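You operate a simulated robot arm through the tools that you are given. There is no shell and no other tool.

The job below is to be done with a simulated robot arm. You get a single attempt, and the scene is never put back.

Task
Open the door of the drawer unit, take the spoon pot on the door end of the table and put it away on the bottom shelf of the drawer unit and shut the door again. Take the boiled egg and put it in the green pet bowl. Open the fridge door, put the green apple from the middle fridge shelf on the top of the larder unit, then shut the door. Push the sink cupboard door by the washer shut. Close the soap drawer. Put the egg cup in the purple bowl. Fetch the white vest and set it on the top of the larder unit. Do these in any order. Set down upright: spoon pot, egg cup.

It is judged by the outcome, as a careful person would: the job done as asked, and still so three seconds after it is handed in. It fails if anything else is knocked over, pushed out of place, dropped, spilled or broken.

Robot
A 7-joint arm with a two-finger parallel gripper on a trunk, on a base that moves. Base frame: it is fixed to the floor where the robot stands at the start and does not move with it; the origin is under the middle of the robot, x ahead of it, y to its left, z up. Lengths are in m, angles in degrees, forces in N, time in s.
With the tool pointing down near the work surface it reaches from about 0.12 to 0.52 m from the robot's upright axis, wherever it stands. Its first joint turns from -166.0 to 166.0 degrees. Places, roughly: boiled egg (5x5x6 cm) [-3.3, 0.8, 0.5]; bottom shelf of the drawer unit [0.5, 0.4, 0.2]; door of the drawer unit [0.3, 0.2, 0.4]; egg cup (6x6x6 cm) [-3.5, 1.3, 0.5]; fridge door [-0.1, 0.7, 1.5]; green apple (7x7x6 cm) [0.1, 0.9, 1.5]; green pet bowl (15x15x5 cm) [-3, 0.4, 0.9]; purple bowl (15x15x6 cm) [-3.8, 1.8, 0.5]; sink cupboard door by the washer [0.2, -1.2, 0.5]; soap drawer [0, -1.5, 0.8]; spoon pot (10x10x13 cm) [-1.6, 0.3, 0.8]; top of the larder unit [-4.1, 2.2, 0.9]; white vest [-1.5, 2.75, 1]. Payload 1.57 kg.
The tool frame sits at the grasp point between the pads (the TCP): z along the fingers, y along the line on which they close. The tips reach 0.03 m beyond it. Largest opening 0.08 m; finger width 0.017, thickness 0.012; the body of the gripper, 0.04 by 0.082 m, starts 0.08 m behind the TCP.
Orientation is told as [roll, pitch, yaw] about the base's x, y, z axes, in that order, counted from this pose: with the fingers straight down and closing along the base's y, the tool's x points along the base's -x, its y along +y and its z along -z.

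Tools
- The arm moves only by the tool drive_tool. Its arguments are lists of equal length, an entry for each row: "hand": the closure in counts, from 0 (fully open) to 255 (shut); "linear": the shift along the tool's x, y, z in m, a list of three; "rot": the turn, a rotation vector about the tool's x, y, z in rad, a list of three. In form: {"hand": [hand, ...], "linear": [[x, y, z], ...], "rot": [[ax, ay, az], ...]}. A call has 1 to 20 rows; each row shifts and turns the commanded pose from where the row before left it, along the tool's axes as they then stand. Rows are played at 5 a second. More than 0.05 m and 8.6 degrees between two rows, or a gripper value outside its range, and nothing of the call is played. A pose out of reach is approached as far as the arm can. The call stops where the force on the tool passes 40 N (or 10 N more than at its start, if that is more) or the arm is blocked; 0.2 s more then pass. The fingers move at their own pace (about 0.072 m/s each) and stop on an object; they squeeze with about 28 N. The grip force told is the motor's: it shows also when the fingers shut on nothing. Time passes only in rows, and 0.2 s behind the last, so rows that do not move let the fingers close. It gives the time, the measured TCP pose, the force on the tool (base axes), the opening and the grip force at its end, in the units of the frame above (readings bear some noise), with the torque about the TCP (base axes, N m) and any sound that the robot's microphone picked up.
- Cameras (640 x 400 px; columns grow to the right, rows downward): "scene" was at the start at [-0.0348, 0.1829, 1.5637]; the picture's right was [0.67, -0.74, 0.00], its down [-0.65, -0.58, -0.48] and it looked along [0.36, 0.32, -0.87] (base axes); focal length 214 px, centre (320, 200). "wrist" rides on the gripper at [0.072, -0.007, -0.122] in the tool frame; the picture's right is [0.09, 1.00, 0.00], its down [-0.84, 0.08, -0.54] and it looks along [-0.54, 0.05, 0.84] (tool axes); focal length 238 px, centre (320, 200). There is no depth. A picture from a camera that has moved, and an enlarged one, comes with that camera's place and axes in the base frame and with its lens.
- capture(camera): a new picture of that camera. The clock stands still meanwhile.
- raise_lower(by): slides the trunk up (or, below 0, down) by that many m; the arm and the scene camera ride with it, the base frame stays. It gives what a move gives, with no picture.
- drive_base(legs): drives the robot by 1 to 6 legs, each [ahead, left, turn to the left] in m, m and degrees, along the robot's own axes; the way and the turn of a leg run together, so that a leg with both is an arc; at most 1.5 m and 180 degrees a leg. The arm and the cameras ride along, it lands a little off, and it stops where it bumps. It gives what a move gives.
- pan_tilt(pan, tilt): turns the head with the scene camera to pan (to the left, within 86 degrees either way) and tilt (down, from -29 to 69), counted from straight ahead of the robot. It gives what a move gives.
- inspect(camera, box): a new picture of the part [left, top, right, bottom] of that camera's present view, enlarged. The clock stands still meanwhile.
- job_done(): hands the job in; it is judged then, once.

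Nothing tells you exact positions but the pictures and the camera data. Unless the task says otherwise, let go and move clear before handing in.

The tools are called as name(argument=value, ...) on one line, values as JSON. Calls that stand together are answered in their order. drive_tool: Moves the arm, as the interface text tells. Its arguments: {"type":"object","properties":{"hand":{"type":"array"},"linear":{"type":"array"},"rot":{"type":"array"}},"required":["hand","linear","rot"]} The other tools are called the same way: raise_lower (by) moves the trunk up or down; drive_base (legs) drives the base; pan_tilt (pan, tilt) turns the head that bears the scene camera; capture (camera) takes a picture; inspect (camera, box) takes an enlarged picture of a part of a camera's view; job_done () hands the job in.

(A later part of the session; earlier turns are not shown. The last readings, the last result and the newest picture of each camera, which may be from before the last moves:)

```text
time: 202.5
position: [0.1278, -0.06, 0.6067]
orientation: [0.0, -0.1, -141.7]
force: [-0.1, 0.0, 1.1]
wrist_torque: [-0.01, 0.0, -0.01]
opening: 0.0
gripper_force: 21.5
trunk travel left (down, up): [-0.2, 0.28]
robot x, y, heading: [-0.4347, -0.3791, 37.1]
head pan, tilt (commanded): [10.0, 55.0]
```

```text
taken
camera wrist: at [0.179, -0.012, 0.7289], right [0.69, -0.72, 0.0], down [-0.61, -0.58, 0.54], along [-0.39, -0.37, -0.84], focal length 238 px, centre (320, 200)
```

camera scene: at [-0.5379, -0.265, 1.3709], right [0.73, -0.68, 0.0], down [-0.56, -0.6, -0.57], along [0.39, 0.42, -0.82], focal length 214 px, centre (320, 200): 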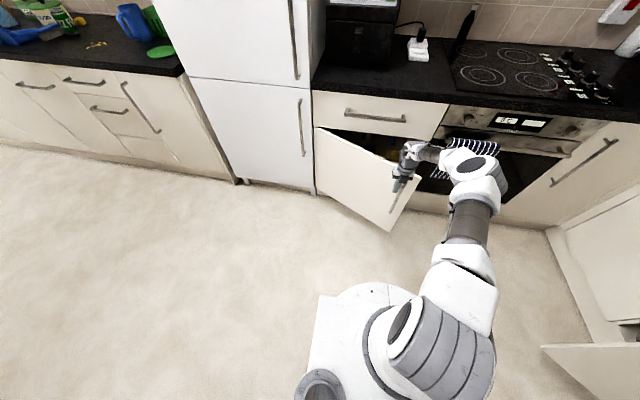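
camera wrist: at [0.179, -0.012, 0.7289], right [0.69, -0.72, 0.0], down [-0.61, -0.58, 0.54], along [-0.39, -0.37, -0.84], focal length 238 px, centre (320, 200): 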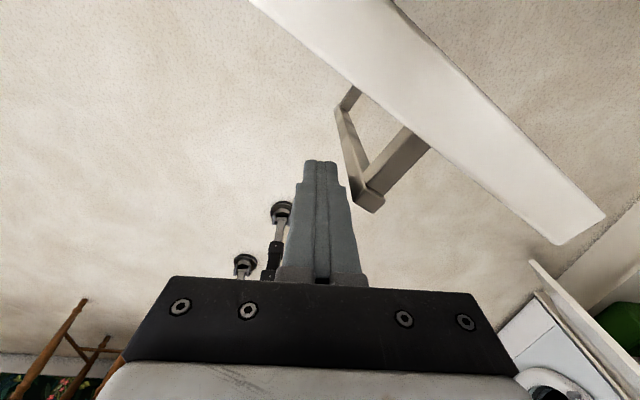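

The door is about 33° open. I'll continue pushing with the arm, then finish by driving the base forward.

drive_tool(hand=[255, 255, 255, 255, 255, 255], linear=[[0.016, 0.0093, 0], [0.016, 0.0093, 0], [0.016, 0.0093, 0], [0.019, 0.0082, 0], [0.019, 0.0082, 0], [0.019, 0.0082, 0]], rot=[[0, 0, 0], [0, 0, 0], [0, 0, 0], [0, 0, 0], [0, 0, 0], [0, 0, 0]])

drive_base(legs=[[0.08, -0.012, 0]])

capture(camera="scene")

capture(camera="wrist")

```text
time: 203.9
position: [0.1787, -0.0528, 0.6059]
orientation: [-0.3, 0.1, -141.4]
force: [-4.9, 34.9, 0.3]
wrist_torque: [-0.48, -0.05, -0.04]
opening: 0.0
gripper_force: 20.9
out of reach, approached as far as the arm can: row 3, 4, 5, 6
trunk travel left (down, up): [-0.2, 0.28]
robot x, y, heading: [-0.4359, -0.3821, 36.9]
head pan, tilt (commanded): [10.0, 55.0]
```

```text
time: 205.1
position: [0.2512, -0.0216, 0.6066]
orientation: [0.0, -0.1, -141.7]
force: [0.5, 0.7, -0.5]
wrist_torque: [-0.04, -0.01, 0.02]
opening: 0.0
gripper_force: 21.3
trunk travel left (down, up): [-0.2, 0.28]
robot x, y, heading: [-0.3635, -0.3459, 37.0]
head pan, tilt (commanded): [10.0, 55.0]
```

```text
taken
camera scene: at [-0.4684, -0.2278, 1.3709], right [0.73, -0.68, 0.0], down [-0.56, -0.6, -0.57], along [0.39, 0.42, -0.82], focal length 214 px, centre (320, 200)
```

scene: 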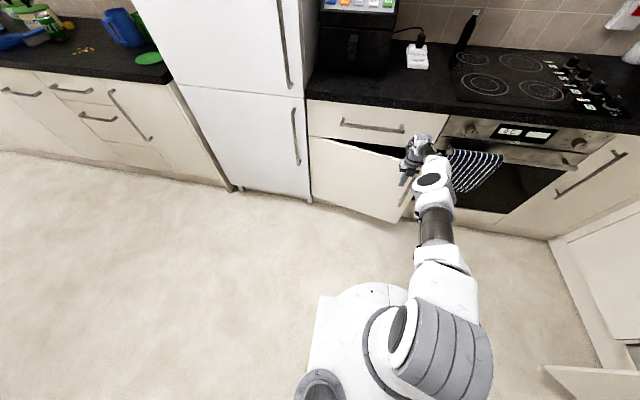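

```text
taken
camera wrist: at [0.3026, 0.028, 0.7284], right [0.69, -0.72, 0.0], down [-0.61, -0.58, 0.54], along [-0.39, -0.37, -0.84], focal length 238 px, centre (320, 200)
```

wrist: 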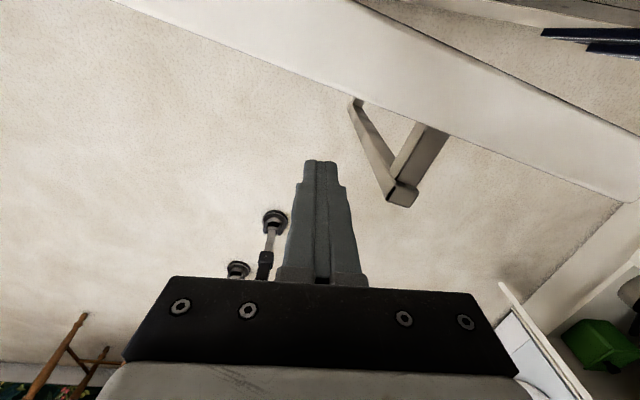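

The door is at about 18°. To press it fully shut without the wrist camera touching the drawer front, I'll back off a little and tilt the tool so the fingertips lead.

drive_tool(hand=[255, 255, 255, 255, 255, 255, 255, 255, 255, 255], linear=[[-0.03, 0, 0], [-0.03, 0, 0], [0, 0, 0], [0, 0, 0], [0, 0, 0], [0, 0, 0], [0, 0, 0], [0, 0, 0], [0, 0, 0], [0, 0, 0]], rot=[[0, 0, 0], [0, 0, 0], [0, 0.125, 0], [0, 0.125, 0], [0, 0.125, 0], [0, 0.125, 0], [0, 0.125, 0], [0, 0.125, 0], [0, 0.125, 0], [0, 0, 0]])

capture(camera="wrist")

```text
time: 207.2
position: [0.2038, -0.0573, 0.6062]
orientation: [-0.1, 50.3, -141.8]
force: [1.0, -0.2, 0.0]
wrist_torque: [-0.03, -0.03, -0.01]
opening: 0.0
gripper_force: 21.5
trunk travel left (down, up): [-0.2, 0.28]
robot x, y, heading: [-0.3653, -0.3472, 36.8]
head pan, tilt (commanded): [10.0, 55.0]
```

```text
taken
camera wrist: at [0.1616, -0.0834, 0.7401], right [0.66, -0.74, 0.07], down [-0.7, -0.65, -0.3], along [0.27, 0.15, -0.95], focal length 238 px, centre (320, 200)
```

wrist: 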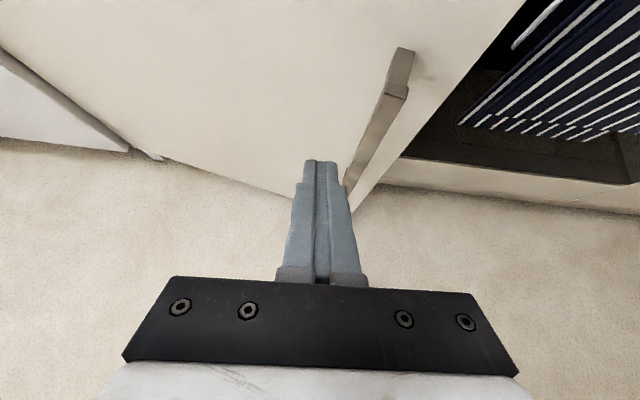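

The fingertips now lead, with the camera safely behind. I'll drive the base forward to press the door closed.

drive_base(legs=[[0.13, 0, 0]])

capture(camera="scene")

drive_base(legs=[[0.04, 0, 0]])

capture(camera="wrist")

capture(camera="scene")

```text
time: 208.7
position: [0.3055, 0.0174, 0.6061]
orientation: [0.0, 50.2, -141.6]
force: [0.3, -0.5, -0.3]
wrist_torque: [-0.01, 0.01, -0.02]
opening: 0.0
gripper_force: 21.3
trunk travel left (down, up): [-0.2, 0.28]
robot x, y, heading: [-0.2647, -0.2657, 37.3]
head pan, tilt (commanded): [10.0, 55.0]
```

```text
taken
camera scene: at [-0.3665, -0.1511, 1.3709], right [0.73, -0.68, 0.0], down [-0.56, -0.6, -0.57], along [0.39, 0.42, -0.82], focal length 214 px, centre (320, 200)
```

scene: 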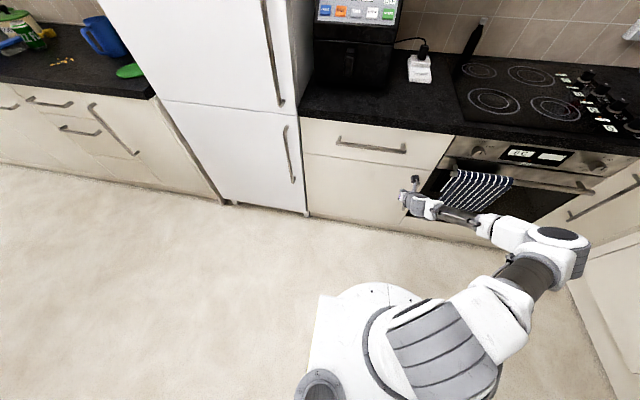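

```text
time: 209.7
position: [0.3369, 0.0424, 0.6066]
orientation: [-0.1, 50.1, -141.6]
force: [-0.6, -0.2, -0.2]
wrist_torque: [0.02, 0.01, -0.01]
opening: 0.0002
gripper_force: 21.2
trunk travel left (down, up): [-0.2, 0.28]
robot x, y, heading: [-0.2331, -0.2432, 37.0]
head pan, tilt (commanded): [10.0, 55.0]
```

```text
taken
camera wrist: at [0.2947, 0.0167, 0.7399], right [0.66, -0.74, 0.07], down [-0.7, -0.65, -0.29], along [0.27, 0.15, -0.95], focal length 238 px, centre (320, 200)
```

wrist: 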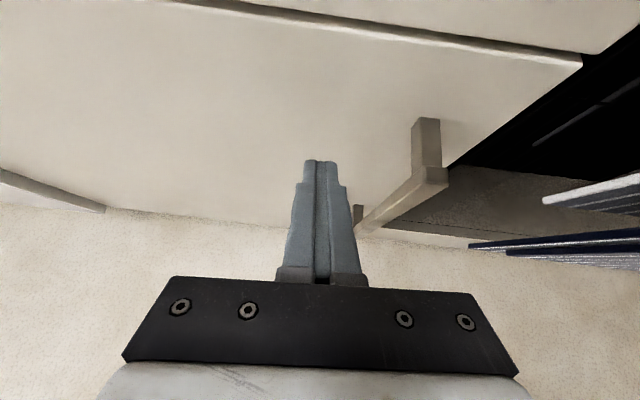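

```text
taken
camera scene: at [-0.3353, -0.1276, 1.3709], right [0.73, -0.68, 0.0], down [-0.56, -0.6, -0.57], along [0.39, 0.42, -0.82], focal length 214 px, centre (320, 200)
```

scene: 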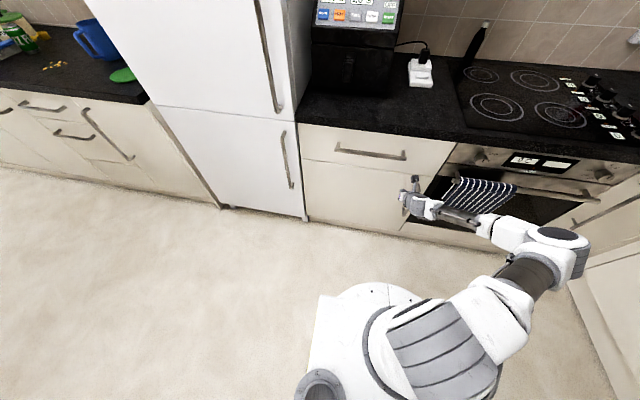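

Nearly closed; I'll press gently with the arm until it seats.

drive_tool(hand=[255, 255, 255, 255, 255, 255, 255, 255], linear=[[0.0032, 0, 0.0038], [0.0032, 0, 0.0038], [0.0032, 0, 0.0038], [0.0032, 0, 0.0038], [0.0032, 0, 0.0038], [0.0032, 0, 0.0038], [0.0032, 0, 0.0038], [0, 0, 0]], rot=[[0, 0, 0], [0, 0, 0], [0, 0, 0], [0, 0, 0], [0, 0, 0], [0, 0, 0], [0, 0, 0], [0, 0, 0]])

capture(camera="wrist")

inspect(camera="scene", box=[280, 110, 480, 245])

```text
time: 211.2
position: [0.3596, 0.0589, 0.6036]
orientation: [-0.2, 49.7, -141.7]
force: [-13.2, -11.3, 12.0]
wrist_torque: [0.11, -0.13, 0.0]
opening: 0.0002
gripper_force: 21.5
trunk travel left (down, up): [-0.2, 0.28]
robot x, y, heading: [-0.2318, -0.2455, 37.0]
head pan, tilt (commanded): [10.0, 55.0]
stopped in row 7: the force on the tool passed its limit at 50 N (the readings are from after the stop); the commanded pose is now the measured one
```

```text
taken
camera wrist: at [0.317, 0.0336, 0.7375], right [0.66, -0.74, 0.07], down [-0.7, -0.65, -0.29], along [0.26, 0.14, -0.95], focal length 238 px, centre (320, 200)
```

wrist: 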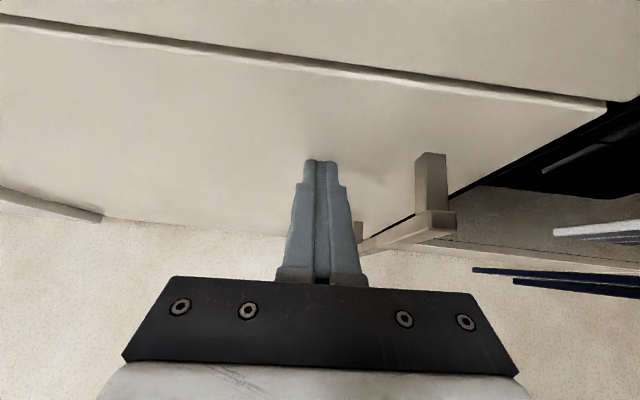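

```text
2.96 times, centred on (380, 178) of scene
camera zoom: at [-0.3365, -0.1285, 1.371], right [0.73, -0.68, 0.0], down [-0.56, -0.6, -0.57], along [0.39, 0.42, -0.82], focal length 636 px, centre (142, 267)
```

zoom: 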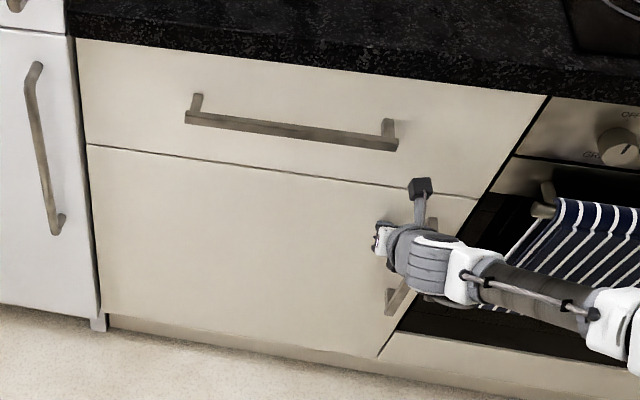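

The drawer unit's door is shut with the pot inside. Next is the open sink cupboard door. It is hinged on the washer side, with its free edge near s=-0.92, d=-0.40, and is about 42° open. I'll back off, turn to face the sink wall and look.

drive_tool(hand=[255, 255, 255], linear=[[-0.013, 0, -0.015], [-0.019, 0, -0.023], [-0.019, 0, -0.023]], rot=[[0, 0, 0], [0, 0, 0], [0, 0, 0]])

drive_base(legs=[[-0.25, 0, 0], [0, 0, -90], [0, 0.2, 0]])

pan_tilt(pan=0, tilt=40)

drive_tool(hand=[255, 255, 255], linear=[[0, 0, 0], [0, 0, 0], [0, 0, 0]], rot=[[0, 0, 0], [0, 0, 0], [0, 0, 0]])

capture(camera="scene")

capture(camera="wrist")

```text
time: 212.0
position: [0.2968, 0.0082, 0.6037]
orientation: [-0.1, 49.9, -141.8]
force: [-0.4, 0.2, -0.3]
wrist_torque: [0.0, 0.03, 0.0]
opening: 0.0
gripper_force: 21.7
trunk travel left (down, up): [-0.2, 0.28]
robot x, y, heading: [-0.2334, -0.2414, 36.8]
head pan, tilt (commanded): [10.0, 55.0]
```

```text
time: 221.0
position: [-0.0089, -0.7901, 0.6033]
orientation: [-0.1, 49.6, 130.1]
force: [-0.5, 0.7, -0.9]
wrist_torque: [-0.01, 0.03, 0.0]
opening: 0.0001
gripper_force: 21.5
trunk travel left (down, up): [-0.2, 0.28]
robot x, y, heading: [-0.2797, -0.27, -51.2]
head pan, tilt (commanded): [10.0, 55.0]
```

```text
time: 221.8
position: [-0.0097, -0.7898, 0.6041]
orientation: [-0.2, 49.9, 130.2]
force: [0.0, 0.0, 0.1]
wrist_torque: [-0.03, -0.01, -0.01]
opening: 0.0
gripper_force: 21.5
trunk travel left (down, up): [-0.2, 0.28]
robot x, y, heading: [-0.2729, -0.269, -51.2]
head pan, tilt (commanded): [0.0, 40.0]
```

```text
time: 222.6
position: [-0.0088, -0.7909, 0.6029]
orientation: [-0.1, 49.8, 130.1]
force: [0.2, -0.2, 0.1]
wrist_torque: [0.0, 0.01, -0.02]
opening: 0.0
gripper_force: 21.1
trunk travel left (down, up): [-0.2, 0.28]
robot x, y, heading: [-0.28, -0.2698, -51.0]
head pan, tilt (commanded): [0.0, 40.0]
```

```text
taken
camera scene: at [-0.1689, -0.186, 1.3916], right [-0.78, -0.63, 0.0], down [-0.4, 0.5, -0.77], along [0.48, -0.6, -0.64], focal length 214 px, centre (320, 200)
```

scene: 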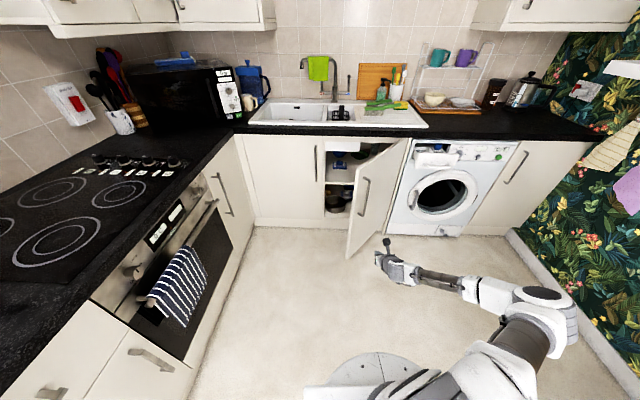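

```text
taken
camera wrist: at [-0.0344, -0.7515, 0.7376], right [-0.72, -0.69, 0.07], down [-0.67, 0.68, -0.29], along [0.15, -0.26, -0.95], focal length 238 px, centre (320, 200)
```

wrist: 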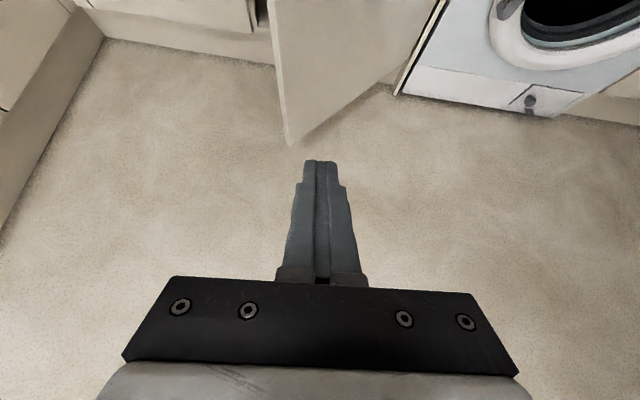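

The free edge is at s≈-0.92, d≈-0.39, and my fingertips are aligned with the outer face near it. I'll drive forward to push it shut.

drive_base(legs=[[0.3, 0, 0]])

drive_base(legs=[[0.14, 0, 0]])

capture(camera="wrist")

capture(camera="scene")

```text
time: 225.2
position: [0.1842, -1.0274, 0.6033]
orientation: [-0.1, 49.8, 130.3]
force: [0.6, 0.2, -0.3]
wrist_torque: [0.02, -0.02, 0.0]
opening: 0.0
gripper_force: 21.6
trunk travel left (down, up): [-0.2, 0.28]
robot x, y, heading: [-0.0855, -0.505, -50.9]
head pan, tilt (commanded): [0.0, 40.0]
```

```text
time: 226.7
position: [0.2723, -1.1339, 0.6032]
orientation: [-0.1, 49.8, 130.3]
force: [-0.3, -1.0, 0.4]
wrist_torque: [-0.01, -0.01, -0.02]
opening: 0.0002
gripper_force: 21.3
trunk travel left (down, up): [-0.2, 0.28]
robot x, y, heading: [0.0022, -0.6123, -50.8]
head pan, tilt (commanded): [0.0, 40.0]
```

```text
taken
camera wrist: at [0.2464, -1.0966, 0.7376], right [-0.72, -0.69, 0.07], down [-0.68, 0.68, -0.29], along [0.15, -0.26, -0.95], focal length 238 px, centre (320, 200)
```

wrist: 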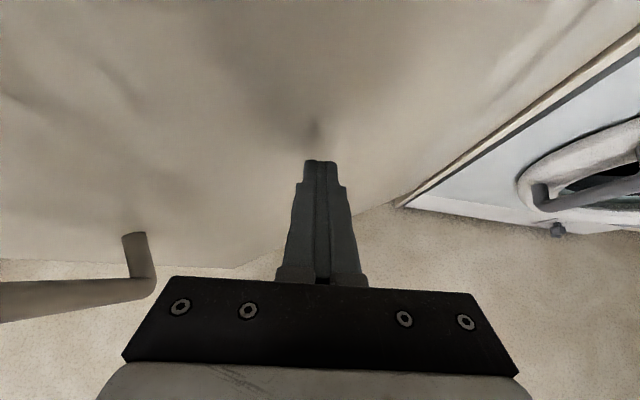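

```text
taken
camera scene: at [0.1101, -0.5315, 1.3916], right [-0.78, -0.63, 0.0], down [-0.4, 0.5, -0.77], along [0.48, -0.6, -0.64], focal length 214 px, centre (320, 200)
```

scene: 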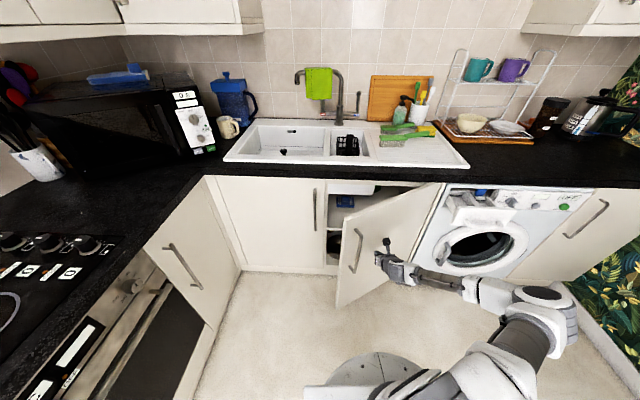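

The tips are touching the door face, with the handle clear to the left. I'll continue forward in small steps.

drive_base(legs=[[0.05, 0, 0]])

drive_base(legs=[[0.03, 0, 0]])

capture(camera="wrist")

capture(camera="scene")

```text
time: 227.8
position: [0.3031, -1.1739, 0.604]
orientation: [-0.1, 49.8, 130.3]
force: [0.3, -1.2, -0.4]
wrist_torque: [0.02, -0.03, 0.03]
opening: 0.0001
gripper_force: 21.8
trunk travel left (down, up): [-0.2, 0.28]
robot x, y, heading: [0.0333, -0.6538, -51.3]
head pan, tilt (commanded): [0.0, 40.0]
```

```text
time: 228.6
position: [0.322, -1.1969, 0.6041]
orientation: [0.0, 49.9, 130.3]
force: [-0.2, -0.5, -0.7]
wrist_torque: [0.01, -0.03, 0.0]
opening: 0.0003
gripper_force: 21.2
trunk travel left (down, up): [-0.2, 0.28]
robot x, y, heading: [0.0498, -0.6799, -51.1]
head pan, tilt (commanded): [0.0, 40.0]
```

```text
taken
camera wrist: at [0.2964, -1.1587, 0.7377], right [-0.72, -0.69, 0.07], down [-0.68, 0.68, -0.29], along [0.15, -0.26, -0.95], focal length 238 px, centre (320, 200)
```

wrist: 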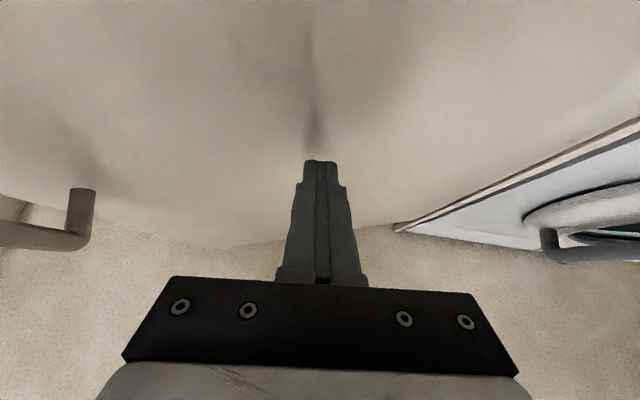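

```text
taken
camera scene: at [0.1602, -0.5935, 1.3916], right [-0.78, -0.63, 0.0], down [-0.4, 0.5, -0.77], along [0.48, -0.6, -0.64], focal length 214 px, centre (320, 200)
```

scene: 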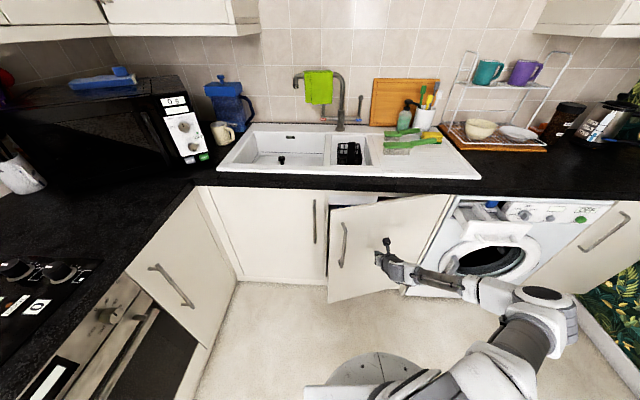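

It's about 20° open now. I'll continue a little, then press with the arm until it seats.

drive_base(legs=[[0.05, 0, 0]])

drive_tool(hand=[255, 255, 255, 255, 255, 255, 255, 255, 255, 255], linear=[[0.0038, 0, 0.0046], [0.0038, 0, 0.0046], [0.0038, 0, 0.0046], [0.0038, 0, 0.0046], [0.0038, 0, 0.0046], [0.0038, 0, 0.0046], [0.0038, 0, 0.0046], [0.0038, 0, 0.0046], [0.0038, 0, 0.0046], [0.0038, 0, 0.0046]], rot=[[0, 0, 0], [0, 0, 0], [0, 0, 0], [0, 0, 0], [0, 0, 0], [0, 0, 0], [0, 0, 0], [0, 0, 0], [0, 0, 0], [0, 0, 0]])

capture(camera="wrist")

capture(camera="scene")

```text
time: 229.6
position: [0.3535, -1.2378, 0.6039]
orientation: [0.0, 49.8, 130.2]
force: [-0.1, -0.6, 0.0]
wrist_torque: [-0.01, 0.02, -0.01]
opening: 0.0002
gripper_force: 21.7
trunk travel left (down, up): [-0.2, 0.28]
robot x, y, heading: [0.083, -0.7175, -50.9]
head pan, tilt (commanded): [0.0, 40.0]
```

```text
time: 231.3
position: [0.378, -1.2642, 0.603]
orientation: [-0.3, 49.5, 130.1]
force: [-8.9, 10.8, 9.0]
wrist_torque: [-0.04, -0.06, -0.06]
opening: 0.0
gripper_force: 20.8
trunk travel left (down, up): [-0.2, 0.28]
robot x, y, heading: [0.0814, -0.715, -51.0]
head pan, tilt (commanded): [0.0, 40.0]
stopped in row 8: the force on the tool passed its limit at 49 N (the readings are from after the stop); the commanded pose is now the measured one
```

```text
taken
camera wrist: at [0.3524, -1.2273, 0.7362], right [-0.72, -0.69, 0.07], down [-0.68, 0.68, -0.28], along [0.15, -0.25, -0.96], focal length 238 px, centre (320, 200)
```

wrist: 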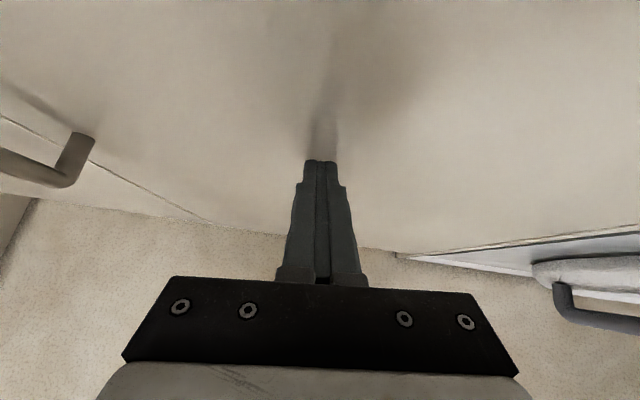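

```text
taken
camera scene: at [0.1908, -0.6313, 1.3916], right [-0.78, -0.63, 0.0], down [-0.4, 0.5, -0.77], along [0.48, -0.6, -0.64], focal length 214 px, centre (320, 200)
```

scene: 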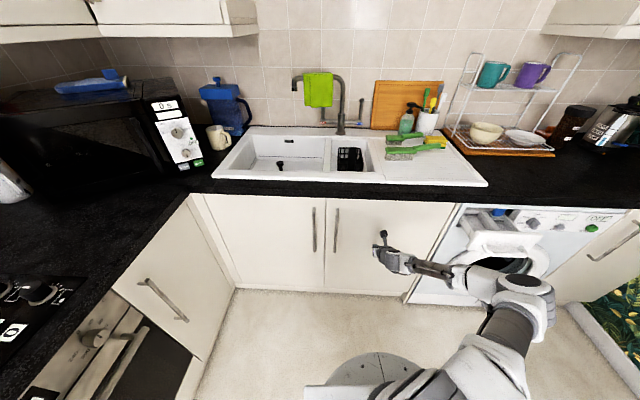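

The sink cupboard door is shut flush. Next is the washer's soap drawer. I'll back off, shift right in front of the washer, raise the trunk, and look closely.

drive_tool(hand=[255, 255], linear=[[-0.019, 0, -0.023], [-0.019, 0, -0.023]], rot=[[0, 0, 0], [0, 0, 0]])

drive_base(legs=[[-0.22, 0, -2], [0, -0.42, 0]])

raise_lower(by=0.22)

capture(camera="scene")

capture(camera="wrist")

```text
time: 231.9
position: [0.3387, -1.2196, 0.6041]
orientation: [-0.1, 49.4, 130.0]
force: [0.1, 0.5, 0.1]
wrist_torque: [-0.01, -0.01, -0.02]
opening: 0.0001
gripper_force: 21.2
trunk travel left (down, up): [-0.2, 0.28]
robot x, y, heading: [0.0839, -0.7145, -51.0]
head pan, tilt (commanded): [0.0, 40.0]
```

```text
time: 237.2
position: [-0.1419, -1.3093, 0.6049]
orientation: [-0.3, 49.4, 128.4]
force: [-0.9, -0.7, -0.4]
wrist_torque: [-0.01, -0.01, 0.0]
opening: 0.0001
gripper_force: 20.8
trunk travel left (down, up): [-0.2, 0.28]
robot x, y, heading: [-0.382, -0.7936, -53.0]
head pan, tilt (commanded): [0.0, 40.0]
```

```text
time: 239.5
position: [-0.1404, -1.3082, 0.8234]
orientation: [-0.2, 49.4, 128.4]
force: [0.6, -0.6, 0.6]
wrist_torque: [-0.01, 0.02, -0.02]
opening: 0.0
gripper_force: 21.0
trunk travel left (down, up): [-0.42, 0.06]
robot x, y, heading: [-0.3804, -0.7964, -52.6]
head pan, tilt (commanded): [0.0, 40.0]
```

```text
taken
camera scene: at [-0.2717, -0.7159, 1.6116], right [-0.8, -0.6, 0.0], down [-0.39, 0.51, -0.77], along [0.46, -0.61, -0.64], focal length 214 px, centre (320, 200)
```

scene: 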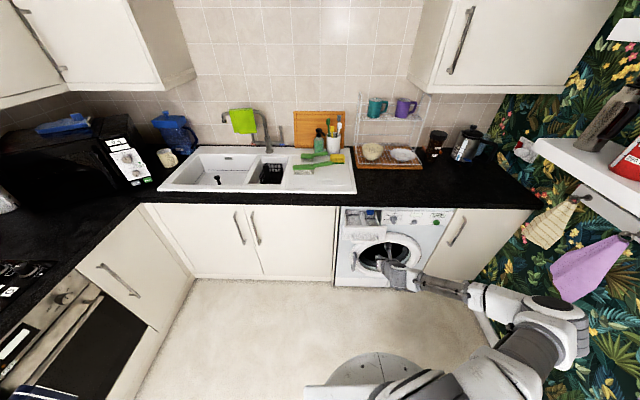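

```text
taken
camera wrist: at [-0.1654, -1.2695, 0.9578], right [-0.74, -0.67, 0.07], down [-0.66, 0.7, -0.28], along [0.14, -0.25, -0.96], focal length 238 px, centre (320, 200)
```

wrist: 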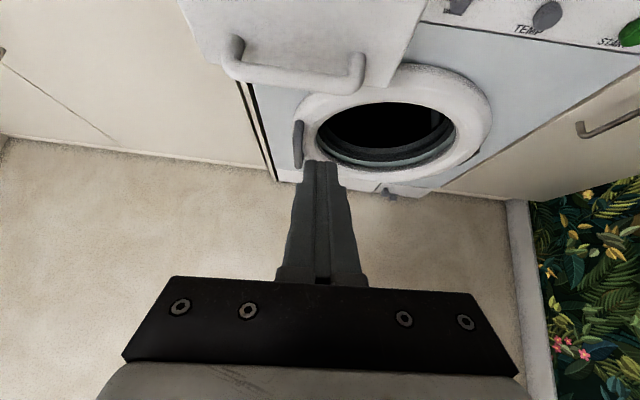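

The soap drawer with its white handle sticks out ahead. I'll zoom in for its exact position.

inspect(camera="scene", box=[325, 195, 445, 270])

```text
5.33 times, centred on (385, 232) of scene
camera zoom: at [-0.2717, -0.7159, 1.6116], right [-0.8, -0.6, 0.0], down [-0.39, 0.51, -0.77], along [0.46, -0.61, -0.64], focal length 1144 px, centre (-27, 27)
```

zoom: 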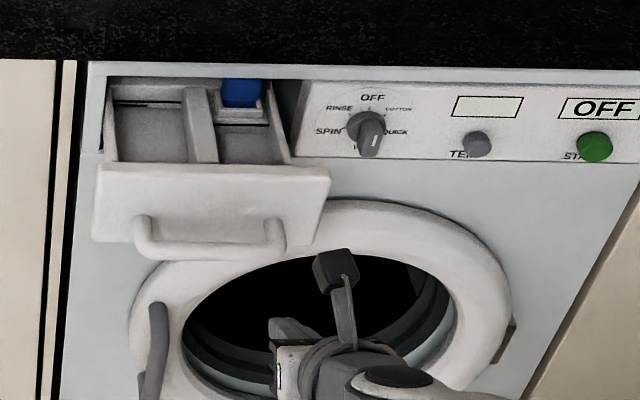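

The drawer front is at s≈-1.135, d≈-0.87, z 0.72–0.835, protruding about 11 cm. I'll align my fingertips on its upper face, just above the handle, and push it in.

drive_base(legs=[[0.11, 0.028, 0]])

capture(camera="wrist")

inspect(camera="scene", box=[325, 195, 445, 270])

```text
time: 240.9
position: [-0.0517, -1.379, 0.8242]
orientation: [-0.2, 49.4, 128.4]
force: [-0.5, 0.6, -0.2]
wrist_torque: [0.01, 0.03, 0.02]
opening: 0.0
gripper_force: 21.6
trunk travel left (down, up): [-0.42, 0.06]
robot x, y, heading: [-0.2964, -0.8628, -52.7]
head pan, tilt (commanded): [0.0, 40.0]
```

```text
taken
camera wrist: at [-0.0763, -1.3403, 0.9579], right [-0.74, -0.67, 0.07], down [-0.66, 0.7, -0.28], along [0.14, -0.25, -0.96], focal length 238 px, centre (320, 200)
```

wrist: 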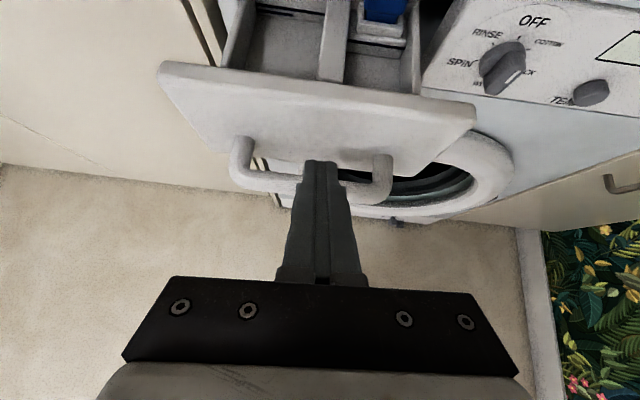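

```text
5.33 times, centred on (385, 232) of scene
camera zoom: at [-0.1827, -0.7867, 1.6116], right [-0.8, -0.6, 0.0], down [-0.39, 0.51, -0.77], along [0.46, -0.61, -0.64], focal length 1144 px, centre (-27, 27)
```

zoom: 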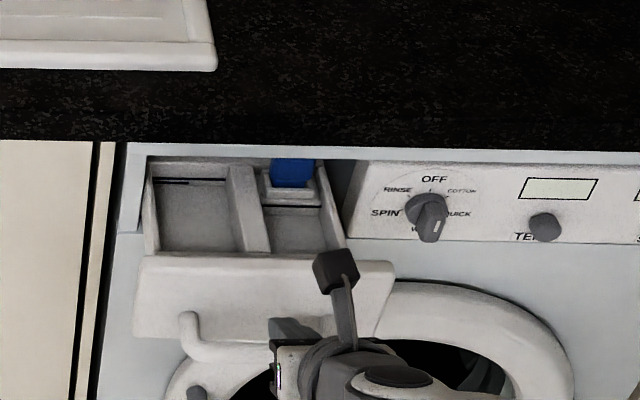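

My fingertips are aligned with the drawer face above the handle. Pushing forward slowly with the arm.

drive_tool(hand=[255, 255, 255, 255, 255, 255, 255, 255, 255, 255, 255, 255, 255, 255, 255, 255, 255, 255], linear=[[0.0065, 0, 0.0076], [0.0065, 0, 0.0076], [0.0065, 0, 0.0076], [0.0052, 0, 0.0061], [0.0052, 0, 0.0061], [0.0052, 0, 0.0061], [0.0052, 0, 0.0061], [0.0052, 0, 0.0061], [0.0052, 0, 0.0061], [0.0052, 0, 0.0061], [0.0052, 0, 0.0061], [0.0052, 0, 0.0061], [0.0052, 0, 0.0061], [0.0052, 0, 0.0061], [0.0052, 0, 0.0061], [0.0052, 0, 0.0061], [0.0052, 0, 0.0061], [0.0052, 0, 0.0061]], rot=[[0, 0, 0], [0, 0, 0], [0, 0, 0], [0, 0, 0], [0, 0, 0], [0, 0, 0], [0, 0, 0], [0, 0, 0], [0, 0, 0], [0, 0, 0], [0, 0, 0], [0, 0, 0], [0, 0, 0], [0, 0, 0], [0, 0, 0], [0, 0, 0], [0, 0, 0], [0, 0, 0]])

capture(camera="wrist")

inspect(camera="scene", box=[305, 195, 465, 295])

```text
time: 244.7
position: [0.0428, -1.4952, 0.8229]
orientation: [-0.2, 49.4, 128.3]
force: [0.7, 0.2, -0.7]
wrist_torque: [0.01, 0.01, 0.0]
opening: 0.0001
gripper_force: 21.6
trunk travel left (down, up): [-0.42, 0.06]
robot x, y, heading: [-0.297, -0.869, -52.8]
head pan, tilt (commanded): [0.0, 40.0]
```

```text
taken
camera wrist: at [0.0178, -1.4573, 0.9579], right [-0.74, -0.67, 0.07], down [-0.66, 0.7, -0.28], along [0.14, -0.25, -0.96], focal length 238 px, centre (320, 200)
```

wrist: 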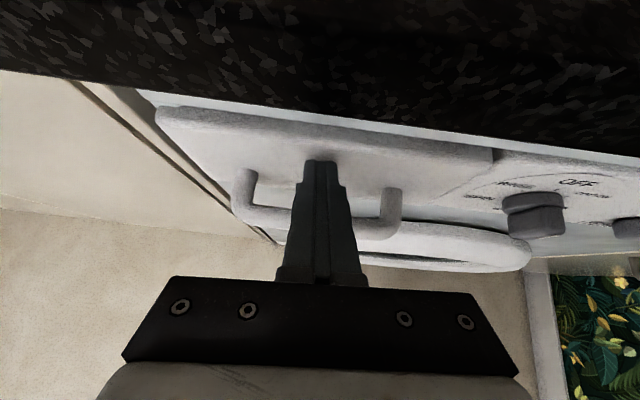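

```text
4.00 times, centred on (385, 245) of scene
camera zoom: at [-0.1827, -0.7867, 1.6116], right [-0.8, -0.6, 0.0], down [-0.39, 0.51, -0.77], along [0.46, -0.61, -0.64], focal length 858 px, centre (60, 20)
```

zoom: 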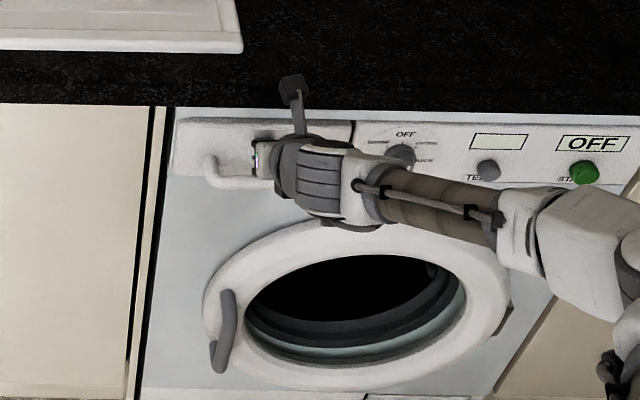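

The drawer is nearly in. I'll push the last bit until it seats.

drive_tool(hand=[255, 255, 255, 255, 255, 255, 255, 255], linear=[[0.0033, 0, 0.0038], [0.0033, 0, 0.0038], [0.0033, 0, 0.0038], [0.0033, 0, 0.0038], [0.0033, 0, 0.0038], [0.0033, 0, 0.0038], [0.0033, 0, 0.0038], [0.0033, 0, 0.0038]], rot=[[0, 0, 0], [0, 0, 0], [0, 0, 0], [0, 0, 0], [0, 0, 0], [0, 0, 0], [0, 0, 0], [0, 0, 0]])

capture(camera="wrist")

```text
time: 245.3
position: [0.0448, -1.4995, 0.8218]
orientation: [-0.4, 49.0, 128.2]
force: [-10.4, 14.0, 7.3]
wrist_torque: [0.03, 0.02, -0.04]
opening: 0.0
gripper_force: 21.2
trunk travel left (down, up): [-0.42, 0.06]
robot x, y, heading: [-0.2931, -0.8688, -52.8]
head pan, tilt (commanded): [0.0, 40.0]
stopped in row 3: the force on the tool passed its limit at 46 N (the readings are from after the stop); the commanded pose is now the measured one
```

```text
taken
camera wrist: at [0.0208, -1.4618, 0.9562], right [-0.74, -0.67, 0.07], down [-0.66, 0.7, -0.28], along [0.14, -0.25, -0.96], focal length 238 px, centre (320, 200)
```

wrist: 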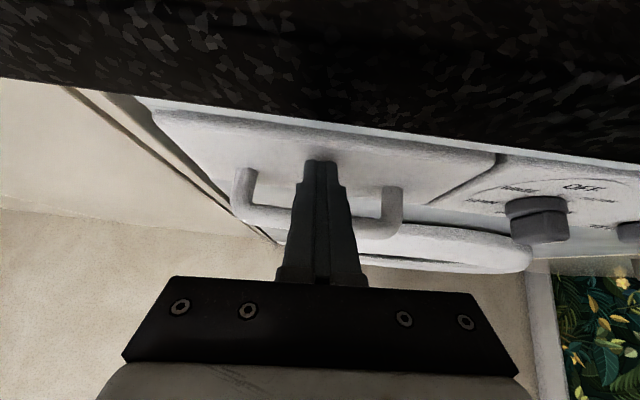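

The soap drawer is closed. Next is the fridge; its door handle is on its right side (s≈0.36, z≈0.91–1.26) and it hinges on the left. I'll retract, drive back along the aisle and turn to face it.

drive_tool(hand=[255, 255, 255, 255, 255], linear=[[-0.0195, 0, -0.0228], [-0.0195, 0, -0.0228], [-0.0195, 0, -0.0228], [-0.0195, 0, -0.0228], [-0.0195, 0, -0.0228]], rot=[[0, 0, 0], [0, 0, 0], [0, 0, 0], [0, 0, 0], [0, 0, 0]])

drive_base(legs=[[-0.4, 0.13, 0], [-0.4, 0.1, 0], [0, 0, 89.7]])

pan_tilt(pan=15, tilt=25)

drive_tool(hand=[0, 0, 0], linear=[[0, 0, 0], [0, 0, 0], [0, 0, 0]], rot=[[0, 0, 0], [0, 0, 0], [0, 0, 0]])

capture(camera="scene")

capture(camera="wrist")

```text
time: 246.6
position: [-0.0473, -1.3838, 0.823]
orientation: [-0.2, 49.2, 128.3]
force: [0.3, -0.2, -0.5]
wrist_torque: [0.0, 0.02, 0.02]
opening: 0.0
gripper_force: 21.7
trunk travel left (down, up): [-0.42, 0.06]
robot x, y, heading: [-0.2974, -0.8664, -52.7]
head pan, tilt (commanded): [0.0, 40.0]
```

```text
time: 257.6
position: [-0.076, 0.1516, 0.8208]
orientation: [-0.2, 49.0, -142.0]
force: [0.1, 0.0, 0.2]
wrist_torque: [-0.01, -0.02, 0.0]
opening: 0.0
gripper_force: 21.3
trunk travel left (down, up): [-0.42, 0.06]
robot x, y, heading: [-0.5944, -0.0927, 36.9]
head pan, tilt (commanded): [0.0, 40.0]
```

```text
time: 258.4
position: [-0.0766, 0.1515, 0.8224]
orientation: [-0.4, 49.0, -141.9]
force: [0.7, -0.3, -0.6]
wrist_torque: [-0.02, 0.0, -0.05]
opening: 0.0001
gripper_force: 21.3
trunk travel left (down, up): [-0.42, 0.06]
robot x, y, heading: [-0.5921, -0.0903, 37.0]
head pan, tilt (commanded): [15.0, 25.0]
```

```text
time: 259.1
position: [-0.0764, 0.1515, 0.8221]
orientation: [-0.3, 49.1, -141.9]
force: [-0.5, -0.5, 1.0]
wrist_torque: [-0.01, 0.02, 0.0]
opening: 0.08
gripper_force: 0.1
trunk travel left (down, up): [-0.42, 0.06]
robot x, y, heading: [-0.5946, -0.0946, 37.0]
head pan, tilt (commanded): [15.0, 25.0]
```

```text
taken
camera scene: at [-0.6898, 0.0425, 1.6349], right [0.79, -0.62, 0.0], down [-0.26, -0.33, -0.91], along [0.56, 0.71, -0.42], focal length 214 px, centre (320, 200)
```

scene: 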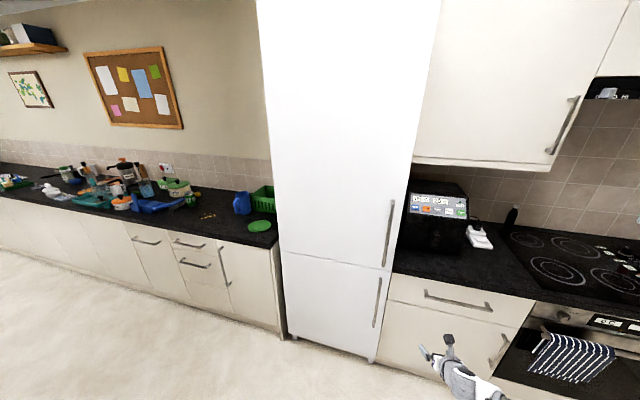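

```text
taken
camera wrist: at [-0.1159, 0.1272, 0.9568], right [0.67, -0.74, 0.07], down [-0.7, -0.65, -0.28], along [0.25, 0.14, -0.96], focal length 238 px, centre (320, 200)
```

wrist: 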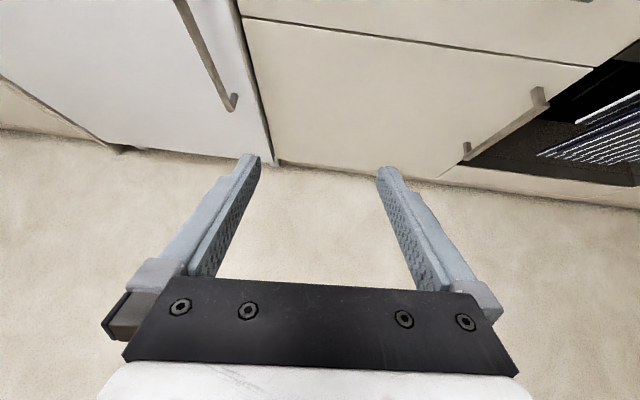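

The fridge spans s≈0.32–0.90, with the handle at s≈0.35. I'll raise the arm, lower the trunk (a horizontal tool reaches better that way), and point the gripper toward the handle.

drive_tool(hand=[0, 0, 0, 0, 0, 0, 0, 0, 0, 0, 0, 0], linear=[[0.0295, -0.0153, -0.0256], [0.0295, -0.0153, -0.0256], [0.0295, -0.0153, -0.0256], [0.0295, -0.0153, -0.0256], [0.0295, -0.0153, -0.0256], [0.0295, -0.0153, -0.0256], [0.0295, -0.0153, -0.0256], [0.0295, -0.0153, -0.0256], [0.0295, -0.0153, -0.0256], [0.0295, -0.0153, -0.0256], [0.0295, -0.0153, -0.0256], [0.0295, -0.0153, -0.0256]], rot=[[0, 0, 0], [0, 0, 0], [0, 0, 0], [0, 0, 0], [0, 0, 0], [0, 0, 0], [0, 0, 0], [0, 0, 0], [0, 0, 0], [0, 0, 0], [0, 0, 0], [0, 0, 0]])

raise_lower(by=-0.21)

drive_tool(hand=[0, 0, 0, 0, 0], linear=[[0, 0, 0], [0, 0, 0], [0, 0, 0], [0, 0, 0], [0, 0, 0]], rot=[[0, 0.13, 0], [0, 0.13, 0], [0, 0.13, 0], [0, 0.13, 0], [0, 0, 0]])

capture(camera="wrist")

capture(camera="scene")

```text
time: 261.8
position: [-0.1905, 0.294, 1.2921]
orientation: [-0.3, 49.2, -141.8]
force: [-0.1, -0.5, -0.1]
wrist_torque: [-0.04, 0.02, 0.0]
opening: 0.0799
gripper_force: 0.1
trunk travel left (down, up): [-0.42, 0.06]
robot x, y, heading: [-0.593, -0.0949, 37.0]
head pan, tilt (commanded): [15.0, 25.0]
```

```text
time: 264.0
position: [-0.1886, 0.2934, 1.0817]
orientation: [-0.2, 49.1, -141.9]
force: [-0.4, -0.3, -0.1]
wrist_torque: [-0.01, 0.02, -0.04]
opening: 0.0801
gripper_force: 0.0
trunk travel left (down, up): [-0.21, 0.27]
robot x, y, heading: [-0.5928, -0.0951, 37.0]
head pan, tilt (commanded): [15.0, 25.0]
```

```text
time: 265.2
position: [-0.1843, 0.2902, 1.0795]
orientation: [2.8, 74.9, -140.3]
force: [0.4, -0.1, -0.3]
wrist_torque: [0.01, -0.05, -0.04]
opening: 0.0802
gripper_force: 0.0
out of reach, approached as far as the arm can: row 2
trunk travel left (down, up): [-0.21, 0.27]
robot x, y, heading: [-0.5934, -0.0931, 36.8]
head pan, tilt (commanded): [15.0, 25.0]
```

```text
taken
camera wrist: at [-0.2696, 0.2344, 1.1801], right [0.62, -0.78, 0.1], down [-0.54, -0.52, -0.67], along [0.57, 0.36, -0.74], focal length 238 px, centre (320, 200)
```

wrist: 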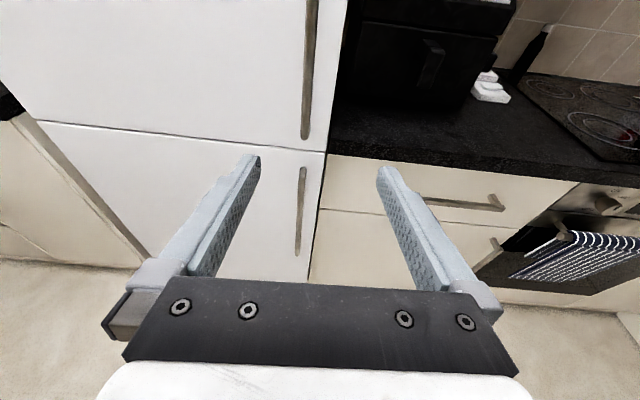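

```text
taken
camera scene: at [-0.6898, 0.0425, 1.4249], right [0.79, -0.62, 0.0], down [-0.26, -0.33, -0.91], along [0.56, 0.71, -0.42], focal length 214 px, centre (320, 200)
```

scene: 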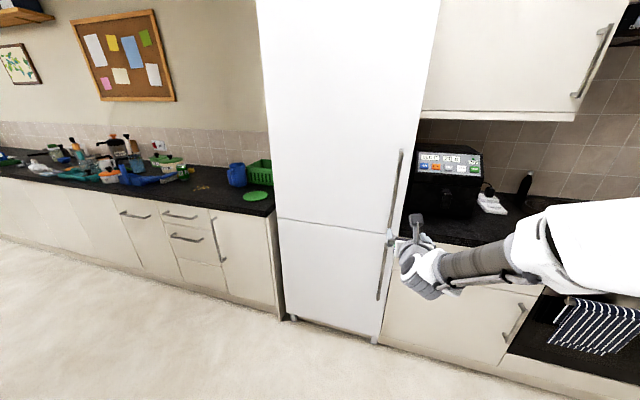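

The gripper is level with the handle. I'll advance 20 cm toward it and recheck alignment.

drive_tool(hand=[0, 0, 0, 0, 0], linear=[[0.0104, -0.003, 0.0386], [0.0104, -0.003, 0.0386], [0.0104, -0.003, 0.0386], [0.0104, -0.003, 0.0386], [0.0104, -0.003, 0.0386]], rot=[[0, 0, 0], [0, 0, 0], [0, 0, 0], [0, 0, 0], [0, 0, 0]])

capture(camera="wrist")

```text
time: 266.4
position: [-0.0361, 0.4234, 1.0782]
orientation: [2.9, 74.7, -140.2]
force: [-0.1, -0.3, -0.2]
wrist_torque: [-0.02, 0.03, 0.01]
opening: 0.0798
gripper_force: 0.1
trunk travel left (down, up): [-0.21, 0.27]
robot x, y, heading: [-0.5909, -0.093, 36.8]
head pan, tilt (commanded): [15.0, 25.0]
```

```text
taken
camera wrist: at [-0.1194, 0.3686, 1.18], right [0.62, -0.78, 0.1], down [-0.54, -0.52, -0.67], along [0.57, 0.36, -0.74], focal length 238 px, centre (320, 200)
```

wrist: 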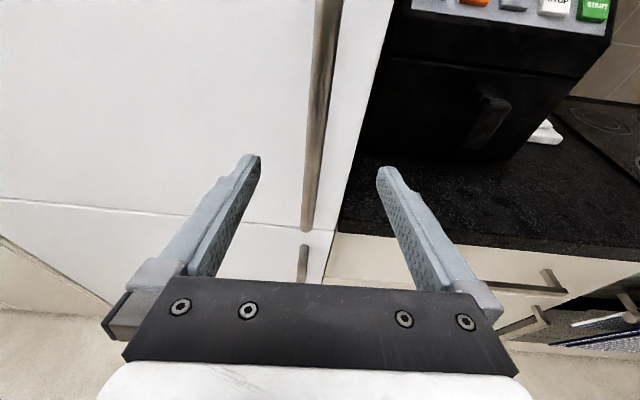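

The bar is centred between the fingers at d≈0.30. Moving in and gripping it.

drive_tool(hand=[0, 0, 0, 255, 255, 255, 255, 255], linear=[[0.006, 0, 0.0225], [0.006, 0, 0.0225], [0.0062, 0, 0.0232], [0, 0, 0], [0, 0, 0], [0, 0, 0], [0, 0, 0], [0, 0, 0]], rot=[[0, 0, 0], [0, 0, 0], [0, 0, 0], [0, 0, 0], [0, 0, 0], [0, 0, 0], [0, 0, 0], [0, 0, 0]])

capture(camera="wrist")

```text
time: 268.2
position: [0.0192, 0.4699, 1.0776]
orientation: [2.6, 74.7, -140.1]
force: [-5.6, 14.1, 0.7]
wrist_torque: [0.35, 0.55, 0.06]
opening: 0.0159
gripper_force: 31.4
trunk travel left (down, up): [-0.21, 0.27]
robot x, y, heading: [-0.597, -0.0929, 37.1]
head pan, tilt (commanded): [15.0, 25.0]
```

```text
taken
camera wrist: at [-0.0647, 0.4145, 1.1804], right [0.62, -0.78, 0.1], down [-0.54, -0.52, -0.66], along [0.57, 0.36, -0.74], focal length 238 px, centre (320, 200)
```

wrist: 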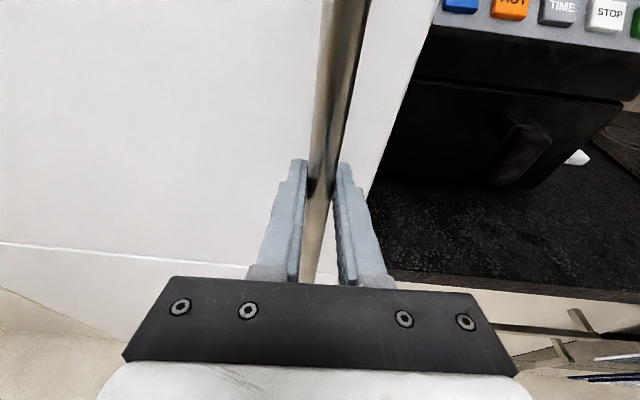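

The handle is gripped. I'll pull the fridge door open along its arc about the left hinge.

drive_tool(hand=[255, 255, 255, 255, 255, 255], linear=[[-0.0096, -0.005, -0.036], [-0.0096, -0.005, -0.036], [-0.0096, -0.005, -0.036], [-0.0096, -0.005, -0.036], [-0.0096, -0.005, -0.036], [-0.0096, -0.005, -0.036]], rot=[[-0.0676, 0, 0.0181], [-0.0676, 0, 0.0181], [-0.0676, 0, 0.0181], [-0.0676, 0, 0.0181], [-0.0676, 0, 0.0181], [-0.0676, 0, 0.0181]])

capture(camera="scene")

```text
time: 269.3
position: [-0.1404, 0.4117, 1.0785]
orientation: [1.1, 74.6, -157.6]
force: [0.0, 8.9, -2.7]
wrist_torque: [0.05, 0.8, 0.19]
opening: 0.0155
gripper_force: 31.4
trunk travel left (down, up): [-0.21, 0.27]
robot x, y, heading: [-0.5973, -0.0936, 36.8]
head pan, tilt (commanded): [15.0, 25.0]
stopped in row 5: the force on the tool passed its limit at 42 N (the readings are from after the stop); the commanded pose is now the measured one
```

```text
taken
camera scene: at [-0.6897, 0.0442, 1.4247], right [0.79, -0.62, 0.0], down [-0.26, -0.33, -0.91], along [0.56, 0.71, -0.42], focal length 214 px, centre (320, 200)
```

scene: 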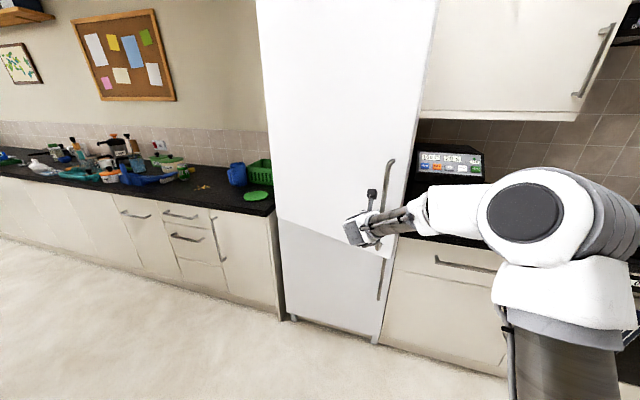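

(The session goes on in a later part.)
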